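You operate a simulated robot arm through the tools that you are given. There is no shell and no other tool.

You run a simulated robot arm. Do the job below in one go: nothing can be reset, and whatever is moved stays where it is left.

## Task
Set the edge guides to the width on the coil ticket.
Fine: clamp the web before; lock the slider again, then free the clamp.

Only the result counts: the job must be done as asked and must still hold three seconds after the hand-in. Knocking over, shifting, dropping, spilling or breaking anything else fails it.

## Robot
A 7-joint arm with a two-finger parallel gripper, fixed in place. Base frame: the origin is on the floor under the middle of its stand, x ahead of it, y to its left, z up; the work surface is at about z = 0.62. Lengths are in m, angles in rad, forces in N, time in s.
With the tool pointing down near the work surface it reaches from about 0.1 to 0.64 m from the base axis. Its first joint turns from -1.152 to 1.152 rad. Payload 1.57 kg.
Tool frame: the origin (TCP) lies between the finger pads and is the grasp point; the fingertips stand 0.03 m ahead of it; z points along the fingers, y is the line along which they close. Largest opening 0.08 m; finger width 0.017, thickness 0.012; the body of the gripper, 0.04 by 0.082 m, starts 0.08 m behind the TCP.
Orientation is that of the tool frame in the base frame, as a unit quaternion [w, x, y, z]. With the fingers straight down and closing along the base's y, the tool's x points along the base's -x, its y along +y and its z along -z.

## Interface
- The arm moves only by the tool drive_tool. Its argument "motion" is a list of rows, each an object (a shift or turn left out is 0, a gripper value left out holds the last) with "travel": the shift along the base's x, y, z in m, a list of three; "rotation": the turn, a rotation vector about the base's x, y, z in rad, a list of three; "jaw": the finger opening in m, from 0 to 0.08. In form: [{"travel": [x, y, z], "rotation": [rx, ry, rz], "jaw": jaw}, ...]. A call has 1 to 20 rows; each row shifts and turns the commanded pose from where the row before left it. Rows are played at 5 a second. More than 0.05 m and 0.15 rad between two rows, or a gripper value outside its range, and nothing of the call is played. Where a pose cannot be reached the arm comes as near as it can. A force on the tool above 70 N (or 10 N above the force at the start of the call, whichever is more), or a blocked arm, ends the call early, and 0.2 s more pass. Each finger travels about 0.072 m/s and halts on what it meets, pressing with about 22 N; the grip force reading is that of the motor and also rises with nothing between the fingers. The clock runs only during rows and for 0.2 s after the last one: add rows that do not move to give the fingers time. It gives the time, the measured TCP pose, the force on the tool (base axes), the opening and the grip force at its end, in the units of the frame above (readings bear some noise), with the torque about the TCP (base axes, N m) and any sound that the robot's microphone picked up, and new pictures: "views" is both (left out), scene, wrist or none.
- Cameras (640 x 400 px; columns grow to the right, rows downward): "scene" is fixed at [0.0721, 0.4572, 1.4168]; the picture's right is [-0.48, -0.87, 0.00], its down [-0.57, 0.31, -0.76] and it looks along [0.67, -0.37, -0.65] (base axes); focal length 325 px, centre (320, 200). "wrist" rides on the gripper at [0.072, -0.007, -0.122] in the tool frame; the picture's right is [0.09, 1.00, 0.00], its down [-0.84, 0.08, -0.54] and it looks along [-0.54, 0.05, 0.84] (tool axes); focal length 238 px, centre (320, 200). There is no depth. A picture from a camera that has moved, and an enlarged one, comes with that camera's place and axes in the base frame and with its lens.
- enlarge(camera, box): a new picture of the part [left, top, right, bottom] of that camera's present view, enlarged. No time passes.
- sign_off(): hands the job in; it is judged then, once.

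Nothing tells you positions but the pictures and the camera data. Unless the task says otherwise, let go and move clear before handing in.

The tools are called by a JSON object that holds its "fn" and its "kwargs". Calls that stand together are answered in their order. drive_tool: Moves the arm, as the interface text tells. Its arguments: {"type":"object","properties":{"motion":{"type":"array","items":{"type":"object","properties":{"travel":{"type":"array","items":{"type":"number"}},"rotation":{"type":"array","items":{"type":"number"}},"jaw":{"type":"number"}}}},"views":{"type":"string","enum":["both","scene","wrist","none"]}},"required":["motion"]} The other tools are called the same way: enlarge (camera, box) takes an enlarged picture of a part of a camera's view; sign_off () hands the job in.

At the start:

```text
time_s: 0.0
eef_pos: [0.5056, 0.0824, 1.0781]
tcp_rot: [0.0, 0.0, 1.0, 0.0]
contact_force: [-0.4, 0.1, -0.4]
wrist_torque: [0.01, -0.03, -0.01]
width: 0.0801
gripper_force: 0.0
```

scene: 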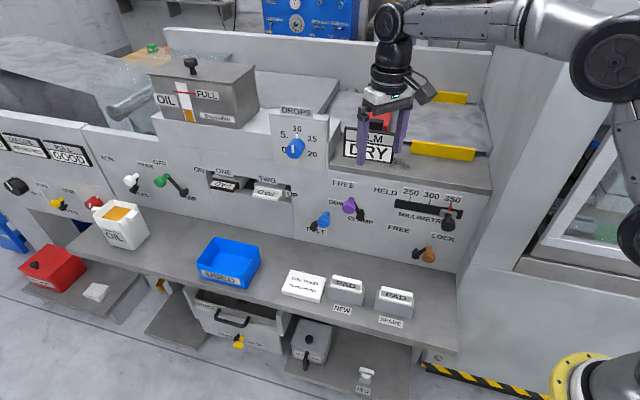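
wrist: 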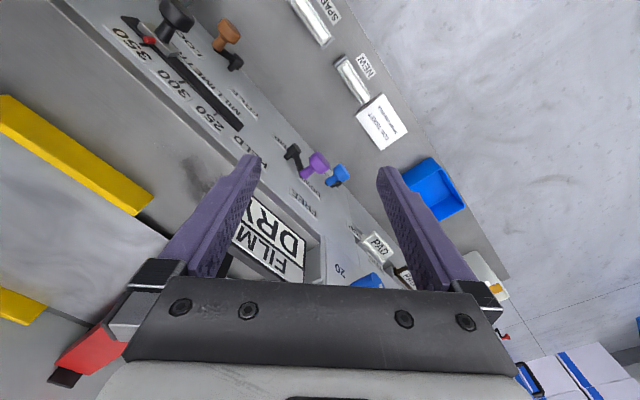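

I see a machine panel with a clamp lever (purple), a slider scale 250–350 mm with a black knob, an orange lock lever, and a coil ticket on the shelf. I'll enlarge these areas to read them before moving.

{"fn": "enlarge", "kwargs": {"camera": "scene", "box": [300, 170, 480, 282]}}

{"fn": "enlarge", "kwargs": {"camera": "scene", "box": [270, 255, 350, 305]}}

{"fn": "enlarge", "kwargs": {"camera": "wrist", "box": [340, 80, 420, 160]}}

{"fn": "enlarge", "kwargs": {"camera": "wrist", "box": [100, 0, 360, 200]}}

```text
3.56 times, centred on (390, 226) of scene
camera zoom: at [0.0721, 0.4572, 1.4168], right [-0.48, -0.87, 0.0], down [-0.57, 0.31, -0.76], along [0.67, -0.37, -0.65], focal length 1154 px, centre (71, 108)
```

zoom: 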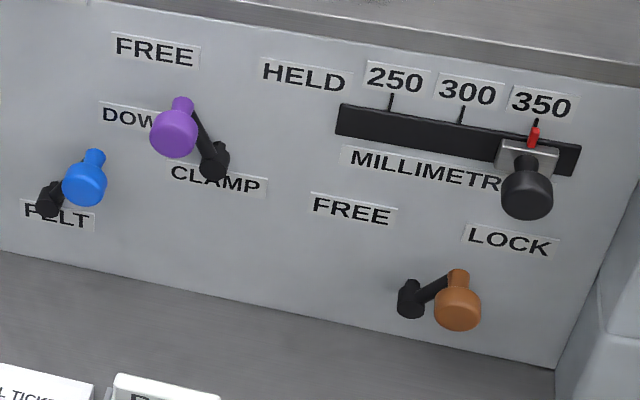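

```text
8.00 times, centred on (310, 280) of scene
camera zoom: at [0.0721, 0.4572, 1.4168], right [-0.48, -0.87, 0.0], down [-0.57, 0.31, -0.76], along [0.67, -0.37, -0.65], focal length 2597 px, centre (400, -440)
```

zoom: 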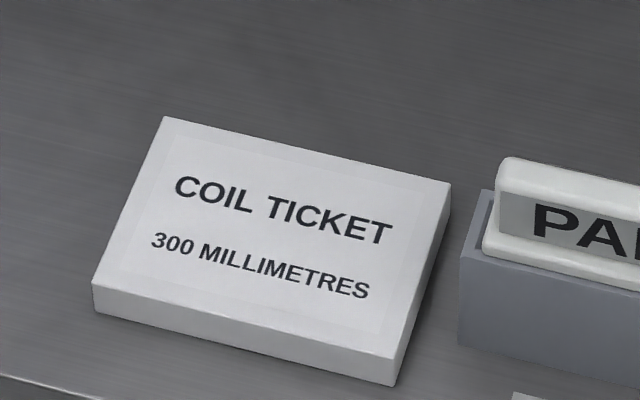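

```text
5.00 times, centred on (380, 120) of wrist
camera zoom: at [0.4355, 0.0753, 1.2008], right [-0.09, 1.0, 0.0], down [0.84, 0.08, 0.54], along [0.54, 0.05, -0.84], focal length 1192 px, centre (20, 600)
```

zoom: 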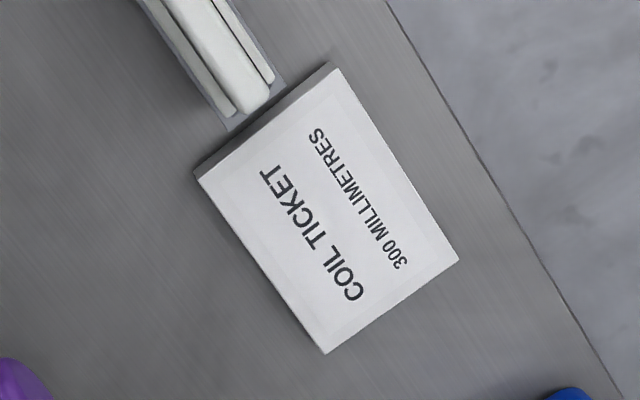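

```text
2.00 times, centred on (230, 100) of wrist
camera zoom: at [0.4355, 0.0753, 1.2008], right [-0.09, 1.0, 0.0], down [0.84, 0.08, 0.54], along [0.54, 0.05, -0.84], focal length 477 px, centre (500, 400)
```

zoom: 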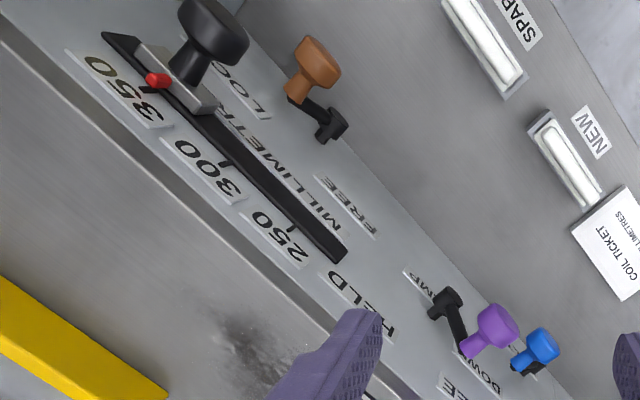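

The ticket reads 300 MILLIMETRES. The purple CLAMP lever is at FREE, the orange lever is at LOCK and the slider is at about 350. The panel faces roughly (-0.69, 0.73), so I'll yaw and tilt the tool towards it at a safe height to get a better look.

{"fn": "drive_tool", "kwargs": {"motion": [{"rotation": [0, 0, -0.1355], "travel": [-0.006, 0.006, 0], "jaw": 0.06}, {"rotation": [0, 0, -0.1355], "travel": [-0.006, 0.006, 0]}, {"rotation": [0, 0, -0.1355], "travel": [-0.006, 0.006, 0]}, {"rotation": [0, 0, -0.1355], "travel": [-0.006, 0.006, 0]}, {"rotation": [0, 0, -0.1355], "travel": [-0.006, 0.006, 0]}, {"rotation": [0, 0, -0.1355], "travel": [-0.006, 0.006, 0]}, {"rotation": [-0.0952, -0.09, 0]}, {"rotation": [-0.0952, -0.09, 0]}, {"rotation": [-0.0952, -0.09, 0]}, {"rotation": [-0.0952, -0.09, 0]}, {"rotation": [-0.0952, -0.09, 0]}, {"rotation": [-0.0952, -0.09, 0]}, {}]}}

```text
time_s: 2.8
eef_pos: [0.4709, 0.1177, 1.0787]
tcp_rot: [0.352, 0.366, 0.848, -0.152]
contact_force: [0.3, -0.4, 0.1]
wrist_torque: [-0.01, -0.03, -0.01]
width: 0.06
gripper_force: 0.0
camera wrist: at [0.3724, 0.2131, 1.1139], right [0.68, 0.73, -0.06], down [0.2, -0.1, 0.98], along [0.71, -0.67, -0.21], focal length 238 px, centre (320, 200)
```

scene: 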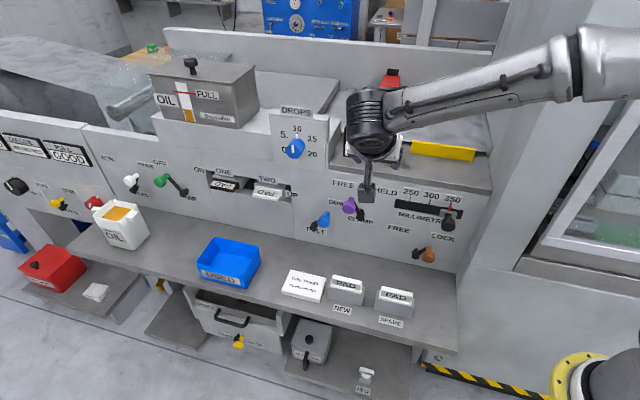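
wrist: 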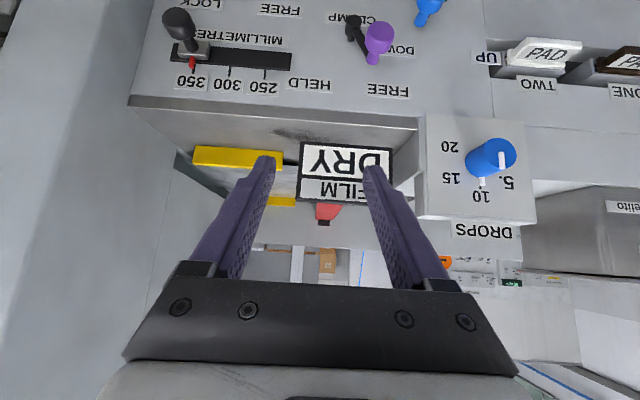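

The clearer view shows the panel upside down in the wrist picture. I'll enlarge both cameras to pin down the lever, slider and panel geometry.

{"fn": "enlarge", "kwargs": {"camera": "wrist", "box": [120, 0, 480, 140]}}

{"fn": "enlarge", "kwargs": {"camera": "wrist", "box": [140, 0, 300, 100]}}

{"fn": "enlarge", "kwargs": {"camera": "scene", "box": [380, 180, 480, 270]}}

```text
1.78 times, centred on (300, 70) of wrist
camera zoom: at [0.3724, 0.2131, 1.1139], right [0.68, 0.73, -0.06], down [0.2, -0.1, 0.98], along [0.71, -0.67, -0.21], focal length 424 px, centre (356, 431)
```

zoom: 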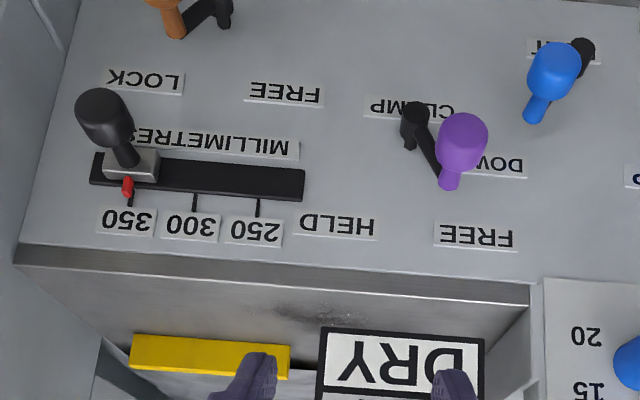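

```text
4.00 times, centred on (220, 50) of wrist
camera zoom: at [0.3724, 0.2131, 1.1139], right [0.68, 0.73, -0.06], down [0.2, -0.1, 0.98], along [0.71, -0.67, -0.21], focal length 953 px, centre (720, 800)
```

zoom: 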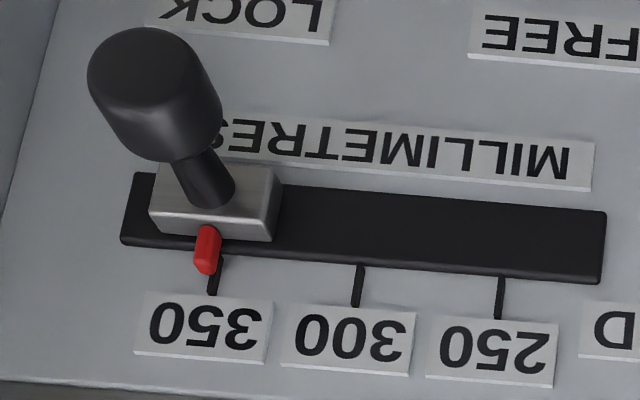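

```text
4.44 times, centred on (430, 225) of scene
camera zoom: at [0.0721, 0.4572, 1.4168], right [-0.48, -0.87, 0.0], down [-0.57, 0.31, -0.76], along [0.67, -0.37, -0.65], focal length 1443 px, centre (-169, 89)
```

zoom: 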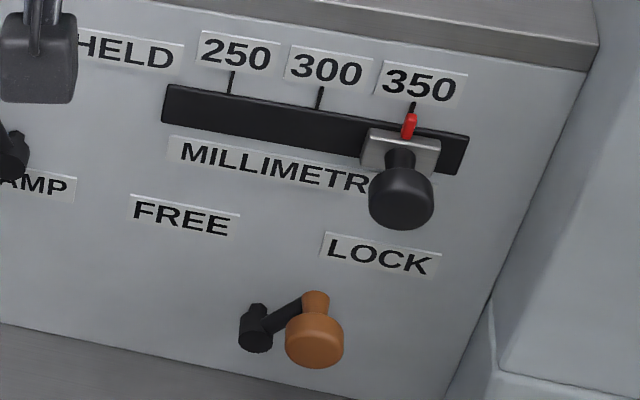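

The panel faces along (-0.695, 0.719). I put the purple clamp knob near (0.591, 0.086, 0.850), the orange lock knob near (0.428, -0.073, 0.736), and the slider knob near (0.417, -0.093, 0.851). I'll move to a pre-grasp point in front of the purple knob.

{"fn": "drive_tool", "kwargs": {"motion": [{"travel": [0.013, 0.002, -0.028]}, {"travel": [0.013, 0.002, -0.028]}, {"travel": [0.013, 0.002, -0.028]}, {"travel": [0.013, 0.002, -0.028]}, {"travel": [0.013, 0.002, -0.028]}, {"travel": [0.0138, 0.0021, -0.0287]}, {}]}}

```text
time_s: 4.4
eef_pos: [0.5495, 0.1293, 0.9106]
tcp_rot: [0.351, 0.366, 0.849, -0.151]
contact_force: [0.1, -0.2, 0.1]
wrist_torque: [-0.03, -0.03, 0.01]
width: 0.0599
gripper_force: 0.1
camera wrist: at [0.4518, 0.225, 0.946], right [0.68, 0.73, -0.06], down [0.2, -0.1, 0.98], along [0.71, -0.67, -0.21], focal length 238 px, centre (320, 200)
```

scene: 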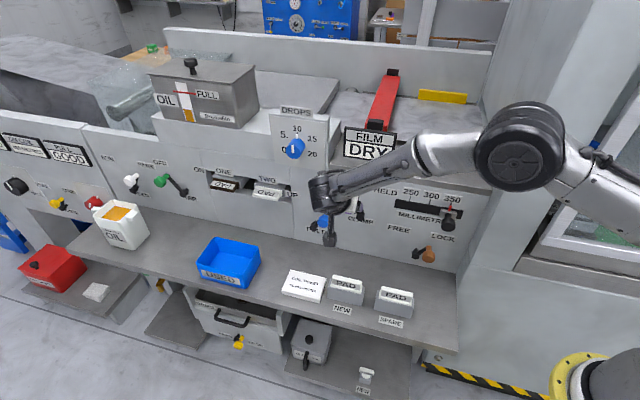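
wrist: 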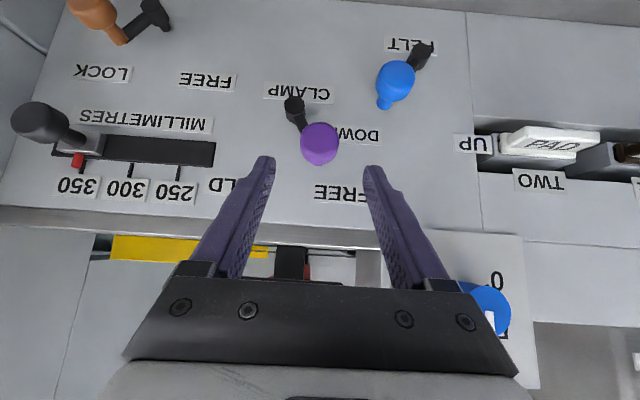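

The purple knob sits centred between the fingers' path at about (0.592, 0.086, 0.851). I'll advance along the tool axis and cage the knob loosely.

{"fn": "drive_tool", "kwargs": {"motion": [{"travel": [0.007, -0.0071, -0.0098]}, {"travel": [0.007, -0.0071, -0.0098]}, {"travel": [0.007, -0.0071, -0.0098]}, {"travel": [0.007, -0.0071, -0.0098]}, {"travel": [0.0069, -0.007, -0.0098]}, {"jaw": 0.05}, {"jaw": 0.043}, {}]}}

```text
time_s: 6.2
eef_pos: [0.5846, 0.0937, 0.8607]
tcp_rot: [0.351, 0.365, 0.849, -0.151]
contact_force: [-0.7, 0.6, -0.3]
wrist_torque: [-0.04, -0.01, 0.01]
width: 0.0431
gripper_force: 0.0
camera wrist: at [0.4862, 0.1891, 0.8967], right [0.68, 0.73, -0.07], down [0.2, -0.1, 0.98], along [0.71, -0.67, -0.21], focal length 238 px, centre (320, 200)
```

scene: 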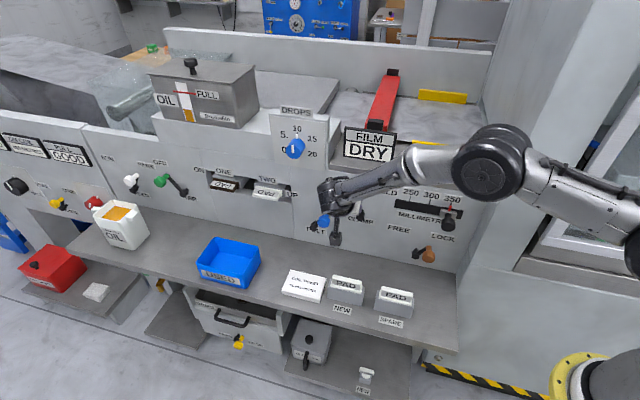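
wrist: 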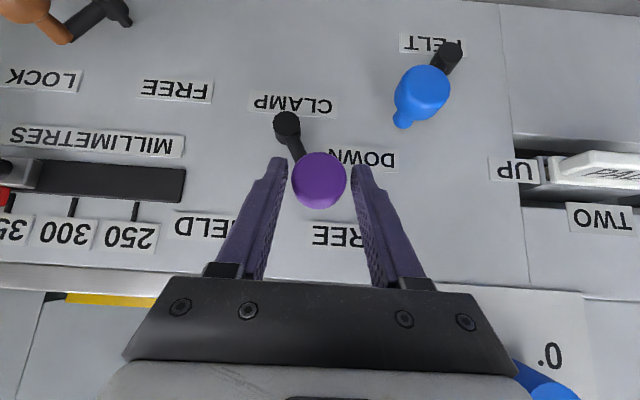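

The knob is caged between the fingers. I'll sweep it along its arc towards HELD.

{"fn": "drive_tool", "kwargs": {"motion": [{"travel": [-0.0062, -0.006, 0.0054]}, {"travel": [-0.0069, -0.0067, 0.0034]}, {"travel": [-0.0073, -0.007, 0.0012]}, {"travel": [-0.0073, -0.007, -0.0012]}, {"travel": [-0.0069, -0.0067, -0.0034]}, {"travel": [-0.0062, -0.006, -0.0054]}, {}]}}

```text
time_s: 7.8
eef_pos: [0.5426, 0.0541, 0.8605]
tcp_rot: [0.352, 0.365, 0.849, -0.151]
contact_force: [0.4, 0.4, 0.7]
wrist_torque: [-0.04, -0.02, 0.0]
width: 0.0437
gripper_force: 0.1
camera wrist: at [0.4451, 0.15, 0.8962], right [0.68, 0.73, -0.07], down [0.2, -0.1, 0.98], along [0.71, -0.67, -0.21], focal length 238 px, centre (320, 200)
```

scene: 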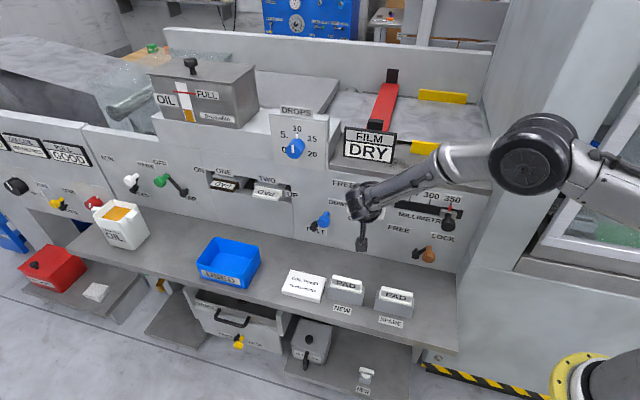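
wrist: 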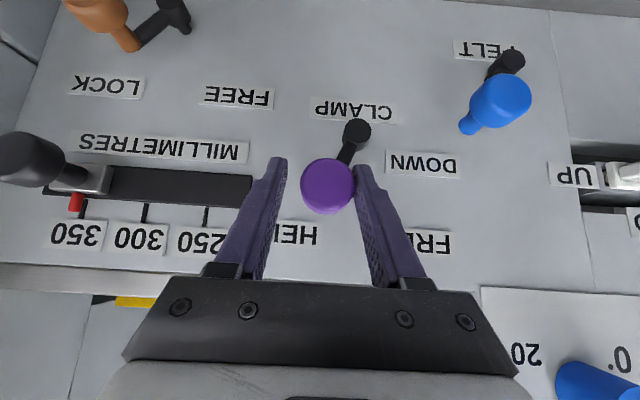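

The lever swung over with it and lies near HELD with no resistance. I'll push a few millimetres further to find the end stop.

{"fn": "drive_tool", "kwargs": {"motion": [{"travel": [-0.0025, -0.0024, -0.0025]}, {"travel": [-0.0025, -0.0024, -0.0025]}, {}]}}

```text
time_s: 8.6
eef_pos: [0.5387, 0.05, 0.8562]
tcp_rot: [0.352, 0.364, 0.849, -0.15]
contact_force: [3.1, 2.8, 0.4]
wrist_torque: [0.01, -0.01, 0.02]
width: 0.0454
gripper_force: 1.4
camera wrist: at [0.4404, 0.1457, 0.8918], right [0.68, 0.73, -0.06], down [0.2, -0.1, 0.98], along [0.71, -0.67, -0.21], focal length 238 px, centre (320, 200)
```

scene: 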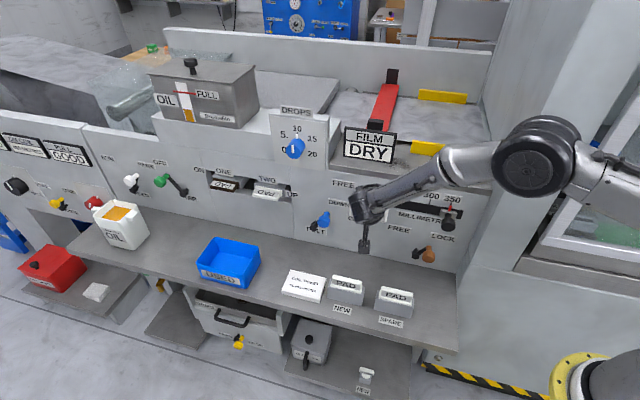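
wrist: 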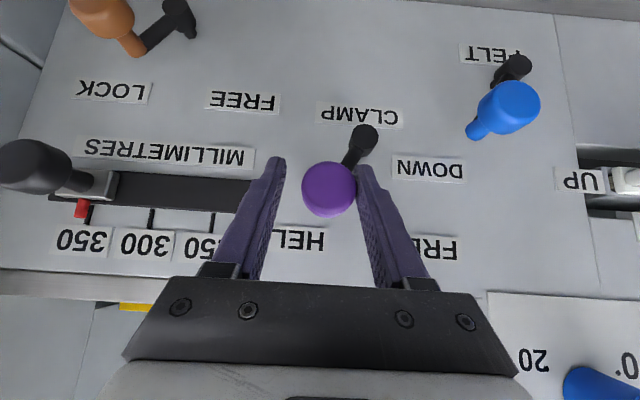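

I feel the stop: about 4 N pushing back and the clamp bar has moved on the web. I'll open the jaws, retract along the tool axis and check that the lever stays at HELD.

{"fn": "drive_tool", "kwargs": {"motion": [{"travel": [0.001, 0.001, 0], "jaw": 0.05}, {"jaw": 0.06}, {"travel": [-0.0097, 0.0103, 0.0141]}, {"travel": [-0.0097, 0.0103, 0.0141]}, {"travel": [-0.0097, 0.0103, 0.0141]}, {"travel": [-0.0097, 0.0103, 0.0141]}, {"travel": [-0.0097, 0.0103, 0.0141]}, {}]}}

{"fn": "enlarge", "kwargs": {"camera": "scene", "box": [320, 50, 500, 162]}}

{"fn": "enlarge", "kwargs": {"camera": "wrist", "box": [0, 0, 480, 240]}}

```text
time_s: 10.4
eef_pos: [0.4905, 0.1031, 0.9273]
tcp_rot: [0.352, 0.365, 0.849, -0.151]
contact_force: [-0.3, 0.2, -0.1]
wrist_torque: [0.01, -0.03, 0.0]
width: 0.06
gripper_force: 0.0
camera wrist: at [0.392, 0.1983, 0.9625], right [0.68, 0.73, -0.07], down [0.2, -0.1, 0.97], along [0.71, -0.67, -0.21], focal length 238 px, centre (320, 200)
```

scene: 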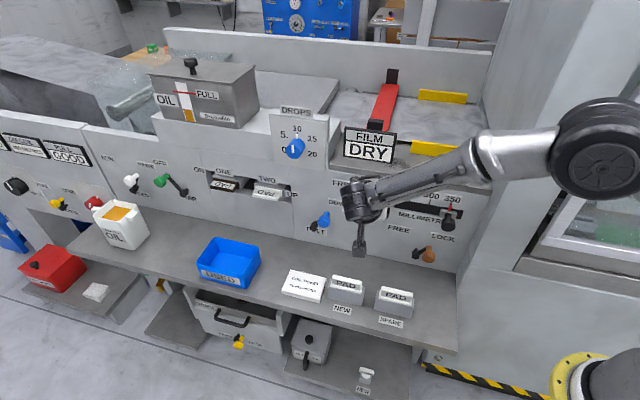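
wrist: 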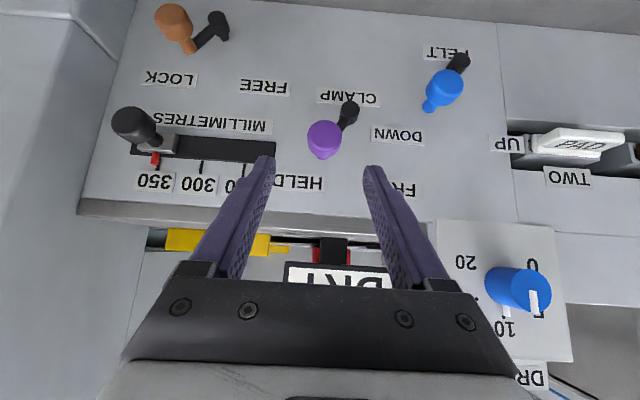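

```text
3.56 times, centred on (410, 106) of scene
camera zoom: at [0.0721, 0.4572, 1.4168], right [-0.48, -0.87, 0.0], down [-0.57, 0.31, -0.76], along [0.67, -0.37, -0.65], focal length 1154 px, centre (0, 534)
```

zoom: 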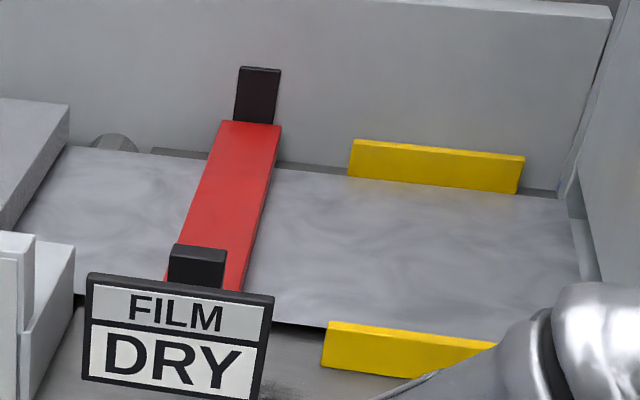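

```text
1.33 times, centred on (240, 120) of wrist
camera zoom: at [0.392, 0.1983, 0.9625], right [0.68, 0.73, -0.07], down [0.2, -0.1, 0.97], along [0.71, -0.67, -0.21], focal length 318 px, centre (427, 307)
```

zoom: 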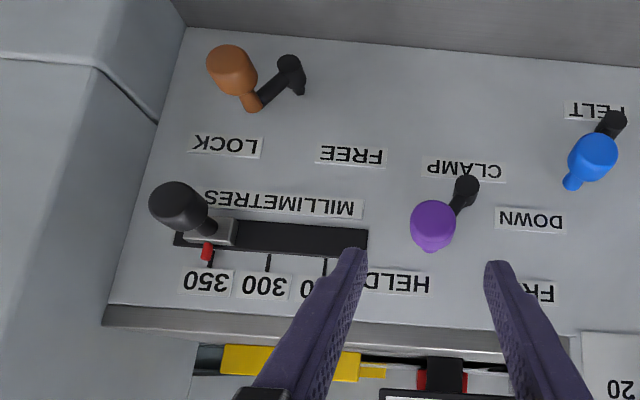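

The red clamp bar now lies across the web and the lever holds at HELD. Next I'll move to a pre-grasp point in front of the orange LOCK lever.

{"fn": "drive_tool", "kwargs": {"motion": [{"travel": [-0.0174, -0.022, -0.022]}, {"travel": [-0.0174, -0.022, -0.022]}, {"travel": [-0.0174, -0.022, -0.022]}, {"travel": [-0.0174, -0.022, -0.022]}, {"travel": [-0.0174, -0.022, -0.022]}, {"travel": [-0.0173, -0.022, -0.0218]}, {}]}}

```text
time_s: 12.0
eef_pos: [0.3866, -0.0302, 0.7949]
tcp_rot: [0.352, 0.365, 0.849, -0.151]
contact_force: [0.3, -0.6, -0.4]
wrist_torque: [0.0, 0.03, 0.04]
width: 0.06
gripper_force: 0.0
camera wrist: at [0.2884, 0.0658, 0.8304], right [0.68, 0.73, -0.06], down [0.2, -0.1, 0.98], along [0.71, -0.67, -0.21], focal length 238 px, centre (320, 200)
```

scene: 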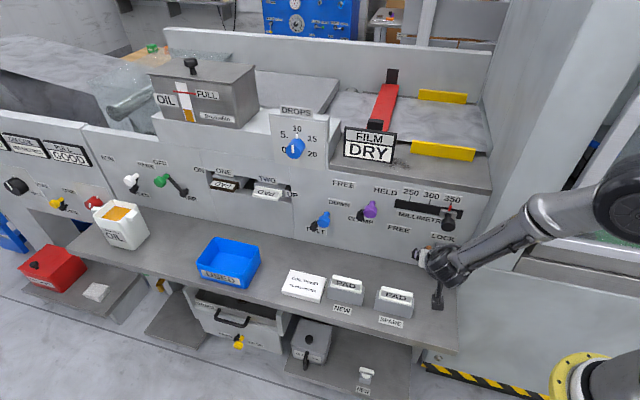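
wrist: 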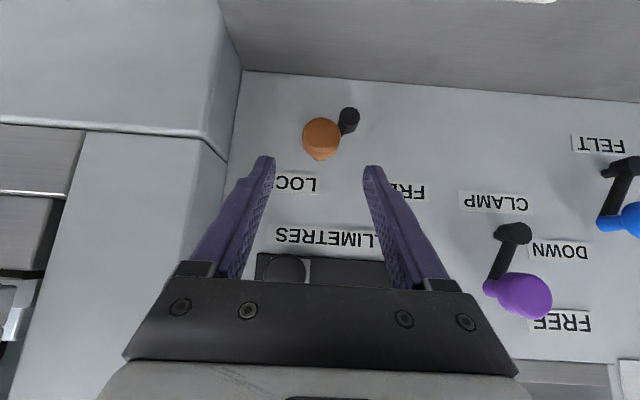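

The orange knob lies between the fingers' path. I see a wall to the right of the panel, so I'll check its clearance before going in.

{"fn": "enlarge", "kwargs": {"camera": "scene", "box": [400, 160, 640, 380]}}

{"fn": "enlarge", "kwargs": {"camera": "wrist", "box": [100, 40, 420, 240]}}

```text
1.82 times, centred on (520, 270) of scene
camera zoom: at [0.0721, 0.4572, 1.4168], right [-0.48, -0.87, 0.0], down [-0.57, 0.31, -0.76], along [0.67, -0.37, -0.65], focal length 590 px, centre (-44, 73)
```

zoom: 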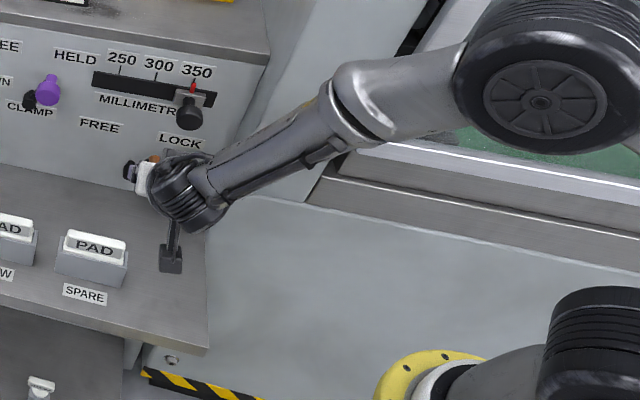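

```text
2.00 times, centred on (260, 140) of wrist
camera zoom: at [0.2884, 0.0658, 0.8304], right [0.68, 0.73, -0.06], down [0.2, -0.1, 0.98], along [0.71, -0.67, -0.21], focal length 477 px, centre (440, 320)
```

zoom: 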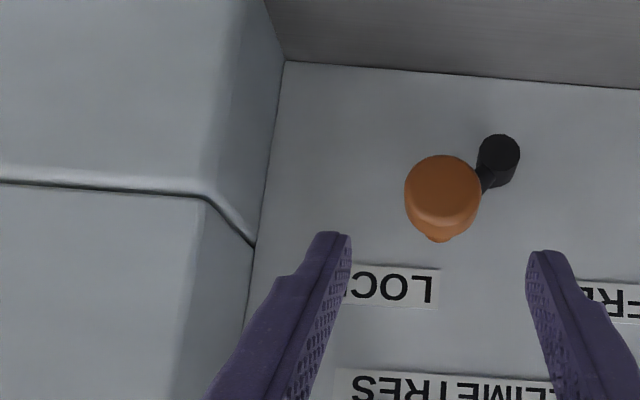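

A cabinet on the right protrudes only about 0.06 m at s≈0.155, which leaves ample clearance. I'll advance on the orange knob at about (0.428, -0.072, 0.731) and cage it.

{"fn": "drive_tool", "kwargs": {"motion": [{"travel": [0.0068, -0.0068, -0.0105]}, {"travel": [0.0068, -0.0068, -0.0105]}, {"travel": [0.0068, -0.0068, -0.0105]}, {"travel": [0.0068, -0.0068, -0.0105]}, {"travel": [0.0069, -0.0069, -0.0105]}, {"jaw": 0.05}, {"jaw": 0.043}, {}]}}

```text
time_s: 13.8
eef_pos: [0.4204, -0.0637, 0.7422]
tcp_rot: [0.352, 0.366, 0.848, -0.152]
contact_force: [0.7, -0.4, -0.7]
wrist_torque: [0.03, 0.02, 0.0]
width: 0.043
gripper_force: 0.1
camera wrist: at [0.3226, 0.0318, 0.778], right [0.68, 0.73, -0.07], down [0.2, -0.1, 0.98], along [0.71, -0.67, -0.21], focal length 238 px, centre (320, 200)
```

scene: 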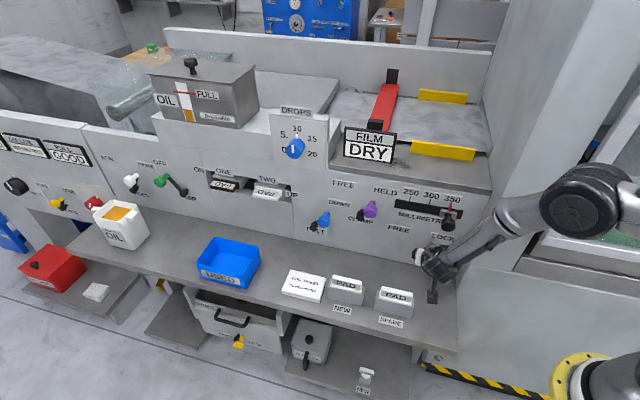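
wrist: 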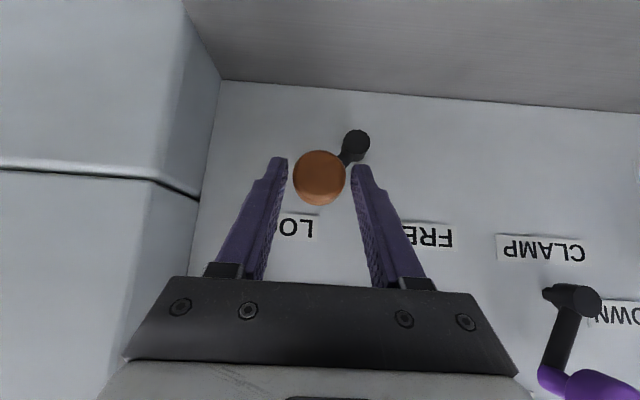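

The orange knob is caged. I'll sweep it along its arc to FREE with a small overtravel to reach the stop.

{"fn": "drive_tool", "kwargs": {"motion": [{"travel": [0.0062, 0.006, 0.0054]}, {"travel": [0.0069, 0.0067, 0.0034]}, {"travel": [0.0073, 0.007, 0.0012]}, {"travel": [0.0073, 0.007, -0.0012]}, {"travel": [0.0069, 0.0067, -0.0034]}, {"travel": [0.0062, 0.006, -0.0054]}, {"travel": [0.0022, 0.0021, -0.0022]}, {"travel": [0.0014, 0.0014, -0.0015]}, {}]}}

```text
time_s: 15.8
eef_pos: [0.4643, -0.0209, 0.7376]
tcp_rot: [0.352, 0.365, 0.848, -0.152]
contact_force: [-1.3, -1.3, -0.9]
wrist_torque: [0.02, 0.03, -0.01]
width: 0.0439
gripper_force: 0.8
camera wrist: at [0.3667, 0.0747, 0.7736], right [0.68, 0.73, -0.07], down [0.2, -0.1, 0.97], along [0.71, -0.67, -0.21], focal length 238 px, centre (320, 200)
```

scene: 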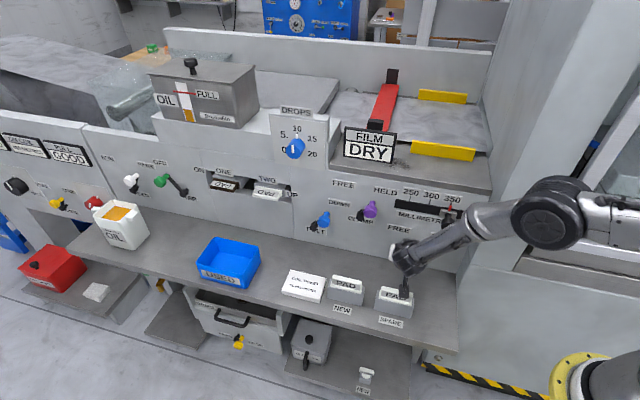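
wrist: 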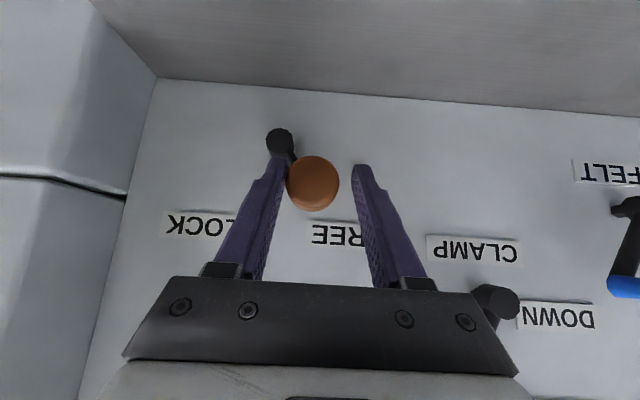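

The lever has reached FREE with light contact. I'll push about 2 mm more to make sure it's at the stop, then open and retract towards the slider.

{"fn": "drive_tool", "kwargs": {"motion": [{"travel": [0.0016, 0.0015, -0.0015]}, {}, {}], "views": "none"}}

```text
time_s: 16.6
eef_pos: [0.4664, -0.0191, 0.7375]
tcp_rot: [0.351, 0.365, 0.849, -0.152]
contact_force: [-3.6, -4.7, 1.2]
wrist_torque: [-0.08, 0.0, 0.01]
width: 0.0479
gripper_force: 3.0
```

{"fn": "drive_tool", "kwargs": {"motion": [{"travel": [-0.0016, -0.0015, 0.0], "jaw": 0.05}, {"jaw": 0.06}, {"travel": [-0.0097, 0.0103, 0.0141]}, {"travel": [-0.0097, 0.0103, 0.0141]}, {"travel": [-0.0097, 0.0103, 0.0141]}, {"travel": [-0.0097, 0.0103, 0.0141]}, {"travel": [-0.0097, 0.0103, 0.0141]}, {"travel": [-0.0085, -0.0163, 0.0206]}, {"travel": [-0.0085, -0.0163, 0.0206]}, {"travel": [-0.0085, -0.0163, 0.0206]}, {"travel": [-0.0085, -0.0163, 0.0206]}, {"travel": [-0.0085, -0.0163, 0.0206]}, {}]}}

{"fn": "enlarge", "kwargs": {"camera": "wrist", "box": [220, 60, 420, 200]}}

```text
time_s: 19.4
eef_pos: [0.3741, -0.0502, 0.9113]
tcp_rot: [0.352, 0.364, 0.849, -0.151]
contact_force: [-0.2, -0.4, 0.1]
wrist_torque: [-0.04, 0.0, 0.03]
width: 0.0601
gripper_force: 0.0
camera wrist: at [0.2757, 0.0451, 0.946], right [0.68, 0.73, -0.07], down [0.2, -0.1, 0.98], along [0.71, -0.67, -0.21], focal length 238 px, centre (320, 200)
```

scene: 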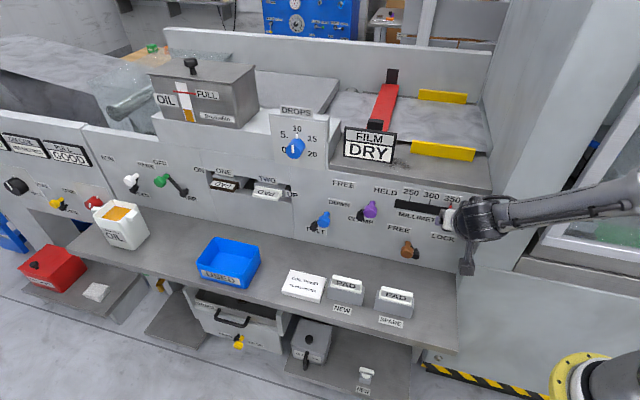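
wrist: 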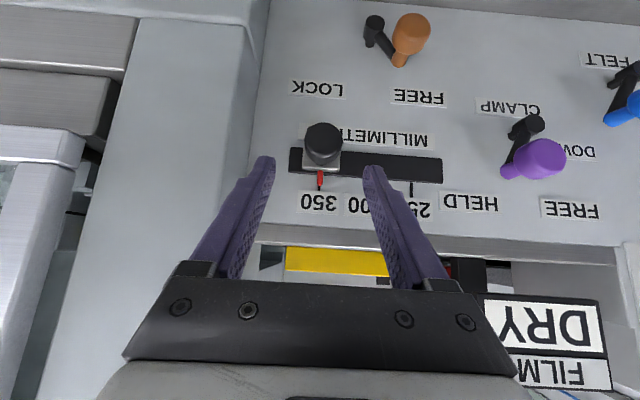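

```text
2.86 times, centred on (320, 130) of wrist
camera zoom: at [0.2757, 0.0451, 0.946], right [0.68, 0.73, -0.07], down [0.2, -0.1, 0.98], along [0.71, -0.67, -0.21], focal length 681 px, centre (320, 400)
```

zoom: 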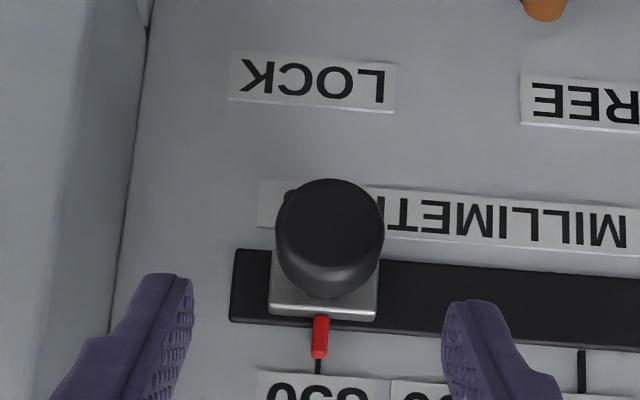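

Orange is now at FREE and the slider knob is centred between the fingers near (0.4175, -0.092, 0.851). I'll advance and grip it.

{"fn": "drive_tool", "kwargs": {"motion": [{"travel": [0.0072, -0.0068, -0.0099]}, {"travel": [0.0072, -0.0068, -0.0099]}, {"travel": [0.0072, -0.0068, -0.0099]}, {"travel": [0.0072, -0.0068, -0.0099]}, {"travel": [0.0073, -0.0069, -0.0101]}, {"jaw": 0.05}, {"jaw": 0.043}, {"jaw": 0.034}, {}, {}]}}

{"fn": "enlarge", "kwargs": {"camera": "wrist", "box": [220, 100, 420, 240]}}

```text
time_s: 21.6
eef_pos: [0.4076, -0.0846, 0.8598]
tcp_rot: [0.352, 0.365, 0.849, -0.151]
contact_force: [0.9, 0.8, -0.7]
wrist_torque: [0.03, 0.0, 0.02]
width: 0.0346
gripper_force: 0.0
camera wrist: at [0.3115, 0.0109, 0.8957], right [0.68, 0.73, -0.07], down [0.2, -0.1, 0.98], along [0.71, -0.67, -0.21], focal length 238 px, centre (320, 200)
```

scene: 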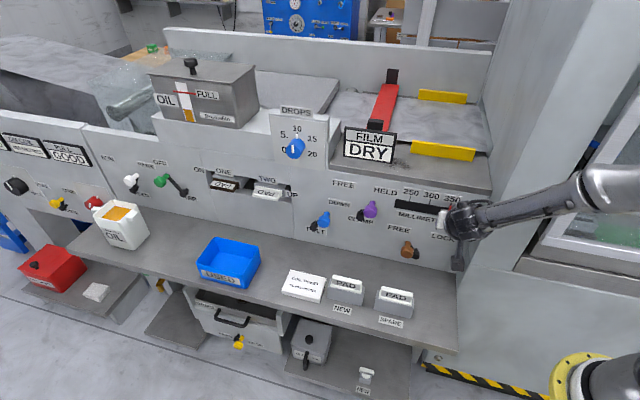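
wrist: 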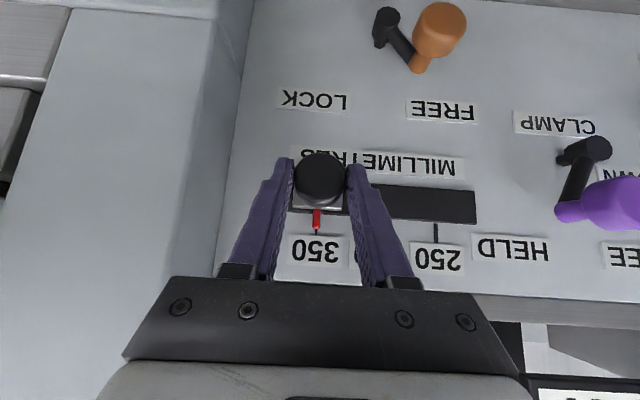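

```text
2.86 times, centred on (320, 170) of wrist
camera zoom: at [0.3115, 0.0109, 0.8957], right [0.68, 0.73, -0.07], down [0.2, -0.1, 0.98], along [0.71, -0.67, -0.21], focal length 681 px, centre (320, 286)
```

zoom: 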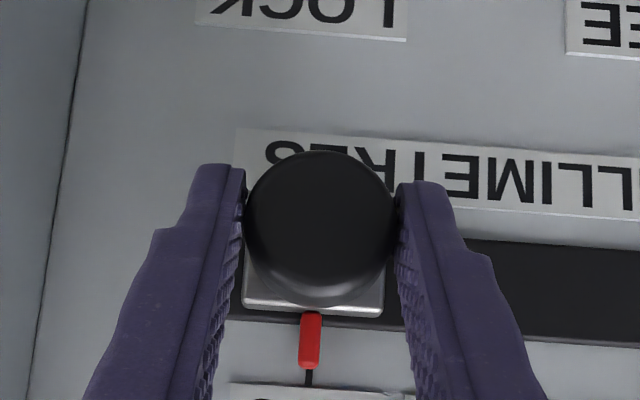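

The knob is snug between the fingers with the pointer at 350. I'll slide it about 45 mm towards 300, then read the pointer before the final adjustment.

{"fn": "drive_tool", "kwargs": {"motion": [{"jaw": 0.032}, {"travel": [0.0054, 0.0052, 0]}, {"travel": [0.0054, 0.0052, 0]}, {"travel": [0.0054, 0.0052, 0]}, {"travel": [0.0054, 0.0052, 0]}, {"travel": [0.0054, 0.0052, 0]}, {"travel": [0.0054, 0.0052, 0]}, {}]}}

{"fn": "enlarge", "kwargs": {"camera": "wrist", "box": [220, 120, 420, 260]}}

```text
time_s: 23.4
eef_pos: [0.4408, -0.0522, 0.8603]
tcp_rot: [0.351, 0.365, 0.849, -0.151]
contact_force: [-22.2, 21.6, 5.2]
wrist_torque: [0.23, 0.23, 0.77]
width: 0.0337
gripper_force: 41.2
camera wrist: at [0.3435, 0.0425, 0.896], right [0.68, 0.73, -0.07], down [0.2, -0.1, 0.97], along [0.71, -0.67, -0.21], focal length 238 px, centre (320, 200)
```

scene: 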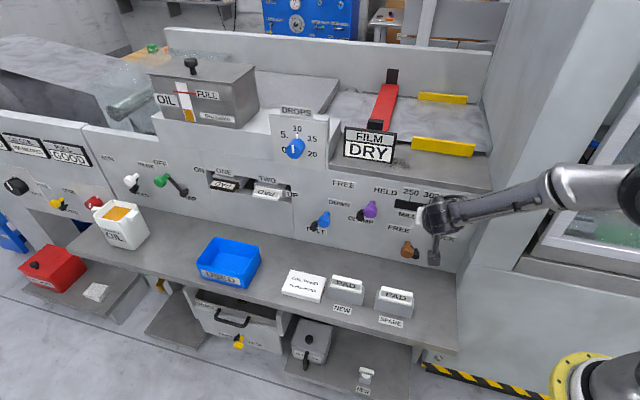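
wrist: 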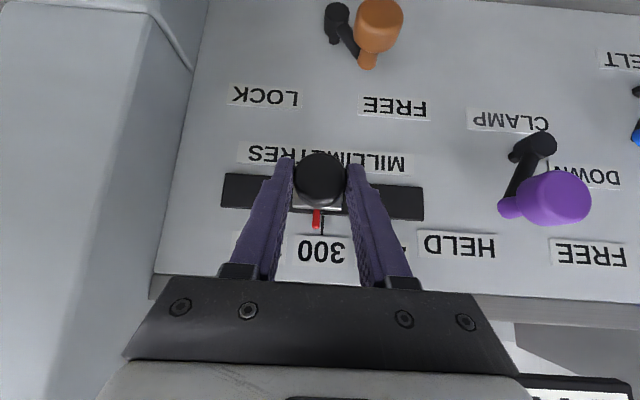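

```text
2.86 times, centred on (320, 190) of wrist
camera zoom: at [0.3435, 0.0425, 0.896], right [0.68, 0.73, -0.07], down [0.2, -0.1, 0.97], along [0.71, -0.67, -0.21], focal length 681 px, centre (320, 229)
```

zoom: 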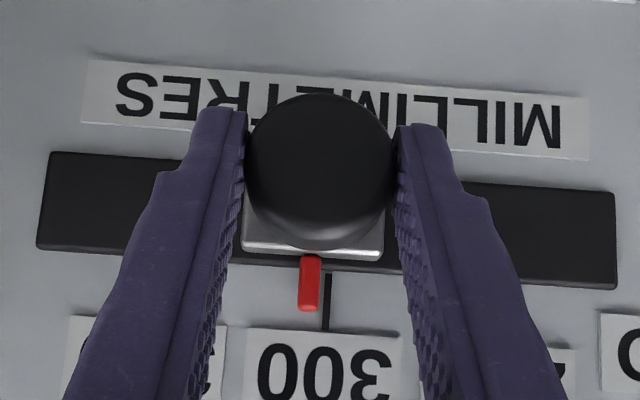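

The pointer is about 5.5 mm short of 300, and gripping causes a sideways load of about 31 N away from the panel. I'll relieve that load, ease the grip slightly, and creep on.

{"fn": "drive_tool", "kwargs": {"motion": [{"travel": [-0.0012, 0.0013, 0], "jaw": 0.034}, {"travel": [0.0014, 0.0014, 0]}, {"travel": [0.0014, 0.0014, 0]}, {}]}}

{"fn": "enlarge", "kwargs": {"camera": "wrist", "box": [270, 170, 370, 240]}}

```text
time_s: 24.4
eef_pos: [0.4436, -0.0499, 0.8608]
tcp_rot: [0.352, 0.366, 0.848, -0.152]
contact_force: [-0.7, -1.3, 0.7]
wrist_torque: [0.0, -0.03, 0.02]
width: 0.0347
gripper_force: 0.1
camera wrist: at [0.3461, 0.0456, 0.8965], right [0.68, 0.73, -0.07], down [0.2, -0.1, 0.98], along [0.71, -0.67, -0.21], focal length 238 px, centre (320, 200)
```

scene: 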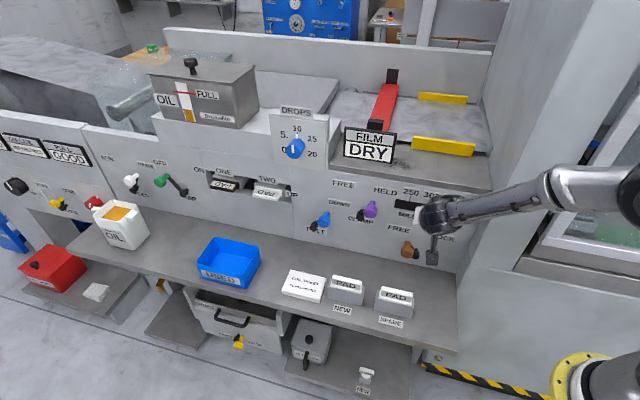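
wrist: 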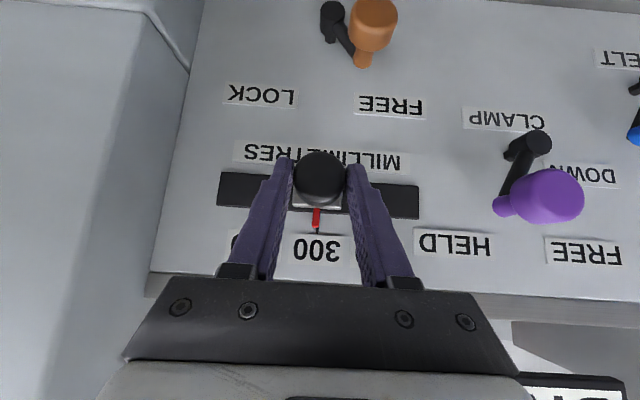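

```text
5.71 times, centred on (320, 205) of wrist
camera zoom: at [0.3461, 0.0456, 0.8965], right [0.68, 0.73, -0.07], down [0.2, -0.1, 0.98], along [0.71, -0.67, -0.21], focal length 1362 px, centre (320, 171)
```

zoom: 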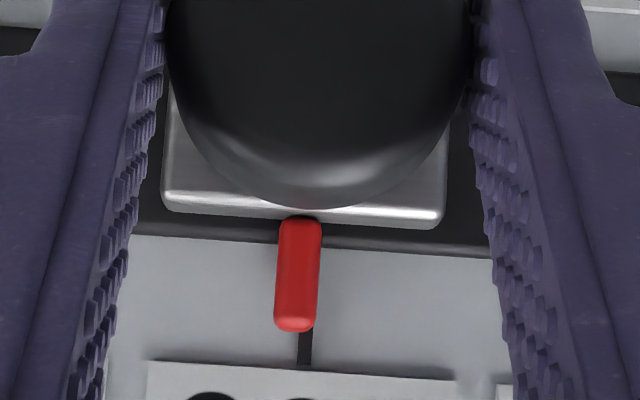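

The load is gone and the pointer is about 2 mm short of 300. I'll make one small nudge and re-check.

{"fn": "drive_tool", "kwargs": {"motion": [{"travel": [0.0007, 0.0007, 0]}, {"travel": [0.0007, 0.0007, 0]}, {}, {}]}}

{"fn": "enlarge", "kwargs": {"camera": "wrist", "box": [270, 170, 370, 240]}}

```text
time_s: 25.4
eef_pos: [0.4454, -0.0485, 0.8594]
tcp_rot: [0.352, 0.366, 0.848, -0.152]
contact_force: [-1.4, -0.5, 0.4]
wrist_torque: [-0.04, -0.01, 0.02]
width: 0.0349
gripper_force: 0.1
camera wrist: at [0.3474, 0.047, 0.8963], right [0.68, 0.73, -0.07], down [0.2, -0.1, 0.98], along [0.71, -0.67, -0.21], focal length 238 px, centre (320, 200)
```

scene: 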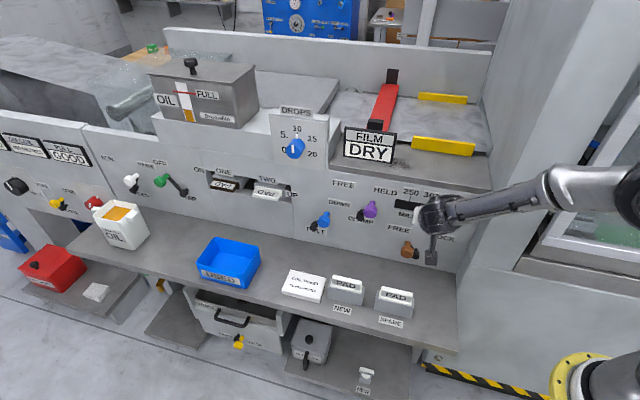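
wrist: 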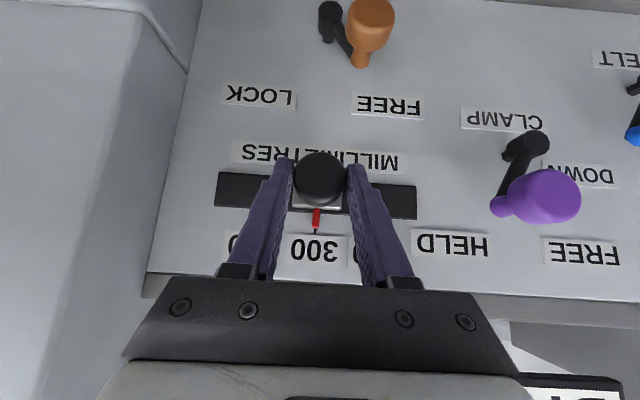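

```text
5.71 times, centred on (320, 205) of wrist
camera zoom: at [0.3474, 0.047, 0.8963], right [0.68, 0.73, -0.07], down [0.2, -0.1, 0.98], along [0.71, -0.67, -0.21], focal length 1362 px, centre (320, 171)
```

zoom: 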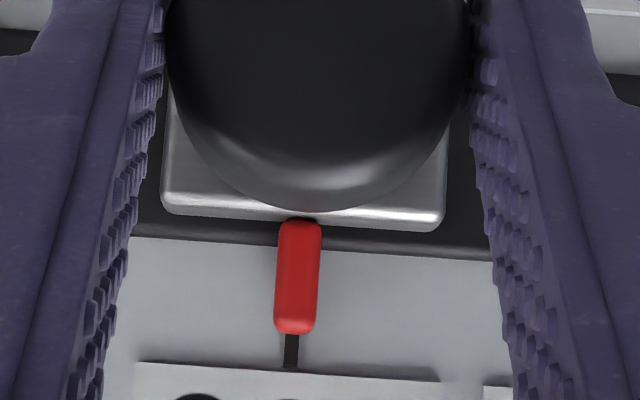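

The pointer now lines up with the 300 tick. I'll open the jaws gently, retract, and verify from both cameras before locking.

{"fn": "drive_tool", "kwargs": {"motion": [{"jaw": 0.045}, {"jaw": 0.06}, {}, {"travel": [-0.0097, 0.0103, 0.0141]}, {"travel": [-0.0097, 0.0103, 0.0141]}, {"travel": [-0.0097, 0.0103, 0.0141]}, {"travel": [-0.0097, 0.0103, 0.0141]}, {"travel": [-0.0097, 0.0103, 0.0141]}, {"travel": [-0.0097, 0.0103, 0.0141]}, {}]}}

{"fn": "enlarge", "kwargs": {"camera": "wrist", "box": [250, 90, 390, 190]}}

{"fn": "enlarge", "kwargs": {"camera": "scene", "box": [380, 180, 480, 270]}}

```text
time_s: 27.6
eef_pos: [0.3853, 0.0137, 0.9463]
tcp_rot: [0.351, 0.365, 0.849, -0.151]
contact_force: [-0.2, 0.3, 0.4]
wrist_torque: [0.0, 0.02, 0.04]
width: 0.06
gripper_force: 0.0
camera wrist: at [0.2888, 0.109, 0.9816], right [0.68, 0.73, -0.07], down [0.2, -0.1, 0.98], along [0.71, -0.67, -0.21], focal length 238 px, centre (320, 200)
```

scene: 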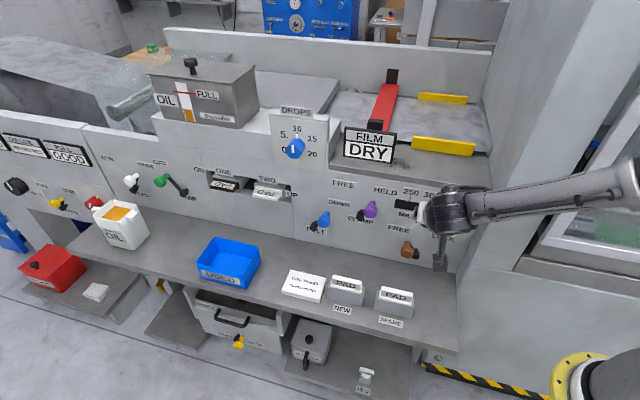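
wrist: 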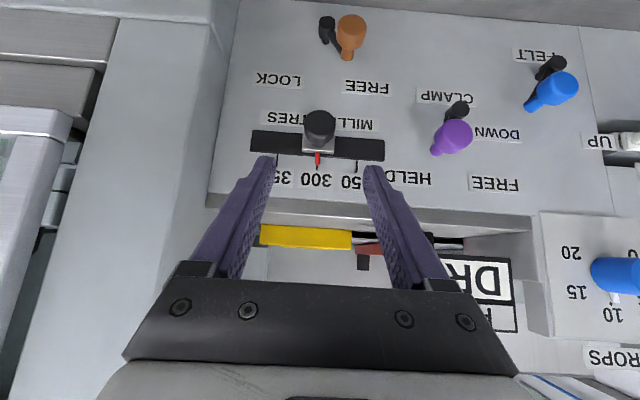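

```text
4.00 times, centred on (320, 140) of wrist
camera zoom: at [0.2888, 0.109, 0.9816], right [0.68, 0.73, -0.07], down [0.2, -0.1, 0.98], along [0.71, -0.67, -0.21], focal length 953 px, centre (320, 440)
```

zoom: 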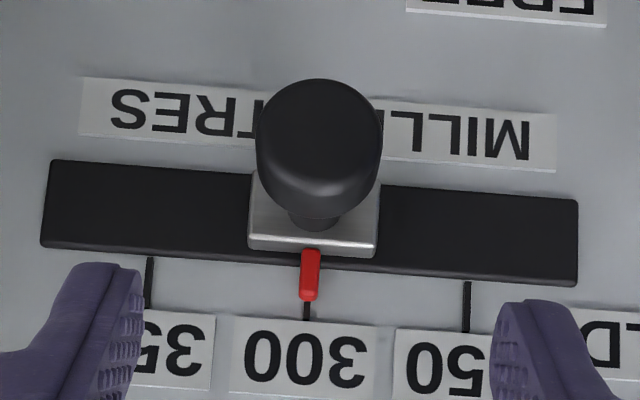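

```text
4.44 times, centred on (430, 225) of scene
camera zoom: at [0.0721, 0.4572, 1.4168], right [-0.48, -0.87, 0.0], down [-0.57, 0.31, -0.76], along [0.67, -0.37, -0.65], focal length 1443 px, centre (-169, 89)
```

zoom: 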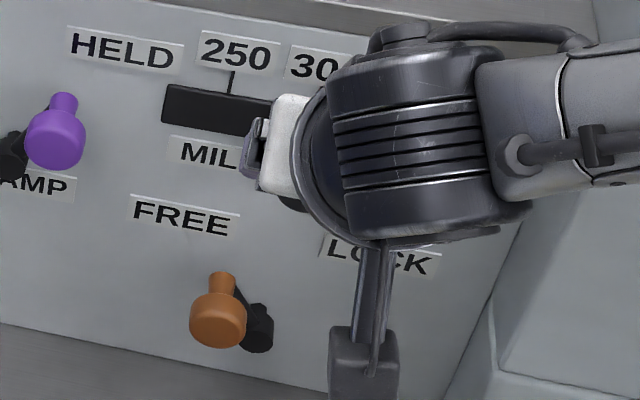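

The pointer reads 300 to within about 0.3 mm and stayed there on release. Now I'll go back to the orange lever, at about (0.469, -0.032, 0.731), to lock the slider again.

{"fn": "drive_tool", "kwargs": {"motion": [{"travel": [0.0085, -0.0004, -0.0311]}, {"travel": [0.0085, -0.0004, -0.0311]}, {"travel": [0.0085, -0.0004, -0.0311]}, {"travel": [0.0085, -0.0005, -0.0311]}, {"travel": [0.0083, -0.0005, -0.0312]}, {}], "views": "wrist"}}

{"fn": "enlarge", "kwargs": {"camera": "wrist", "box": [220, 80, 420, 205]}}

```text
time_s: 29.0
eef_pos: [0.4295, 0.0106, 0.7905]
tcp_rot: [0.351, 0.366, 0.848, -0.152]
contact_force: [-0.5, 0.2, -0.2]
wrist_torque: [0.02, 0.0, -0.03]
width: 0.0598
gripper_force: 0.1
camera wrist: at [0.3326, 0.1065, 0.8253], right [0.68, 0.73, -0.07], down [0.2, -0.1, 0.98], along [0.71, -0.67, -0.21], focal length 238 px, centre (320, 200)
```

wrist: 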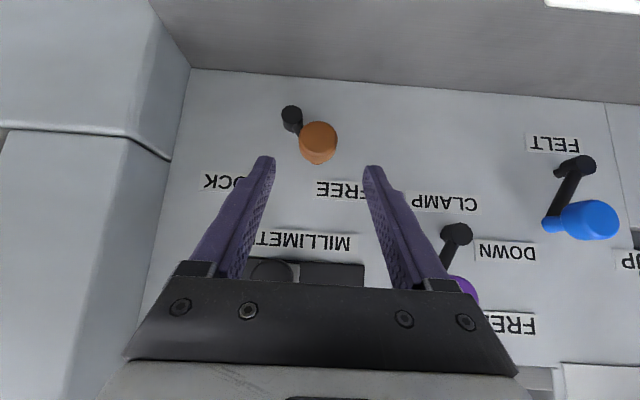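

```text
3.20 times, centred on (320, 142) of wrist
camera zoom: at [0.3326, 0.1065, 0.8253], right [0.68, 0.73, -0.07], down [0.2, -0.1, 0.98], along [0.71, -0.67, -0.21], focal length 763 px, centre (320, 384)
```

zoom: 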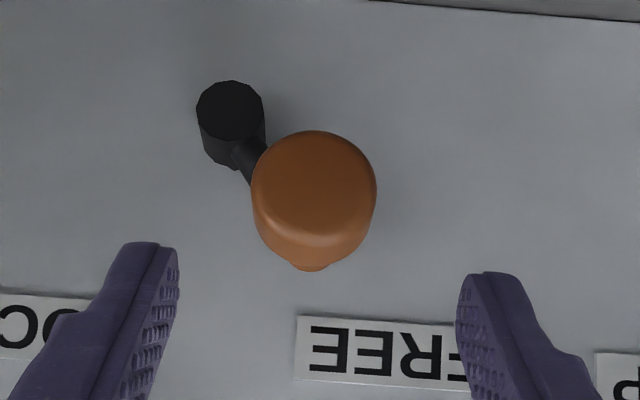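

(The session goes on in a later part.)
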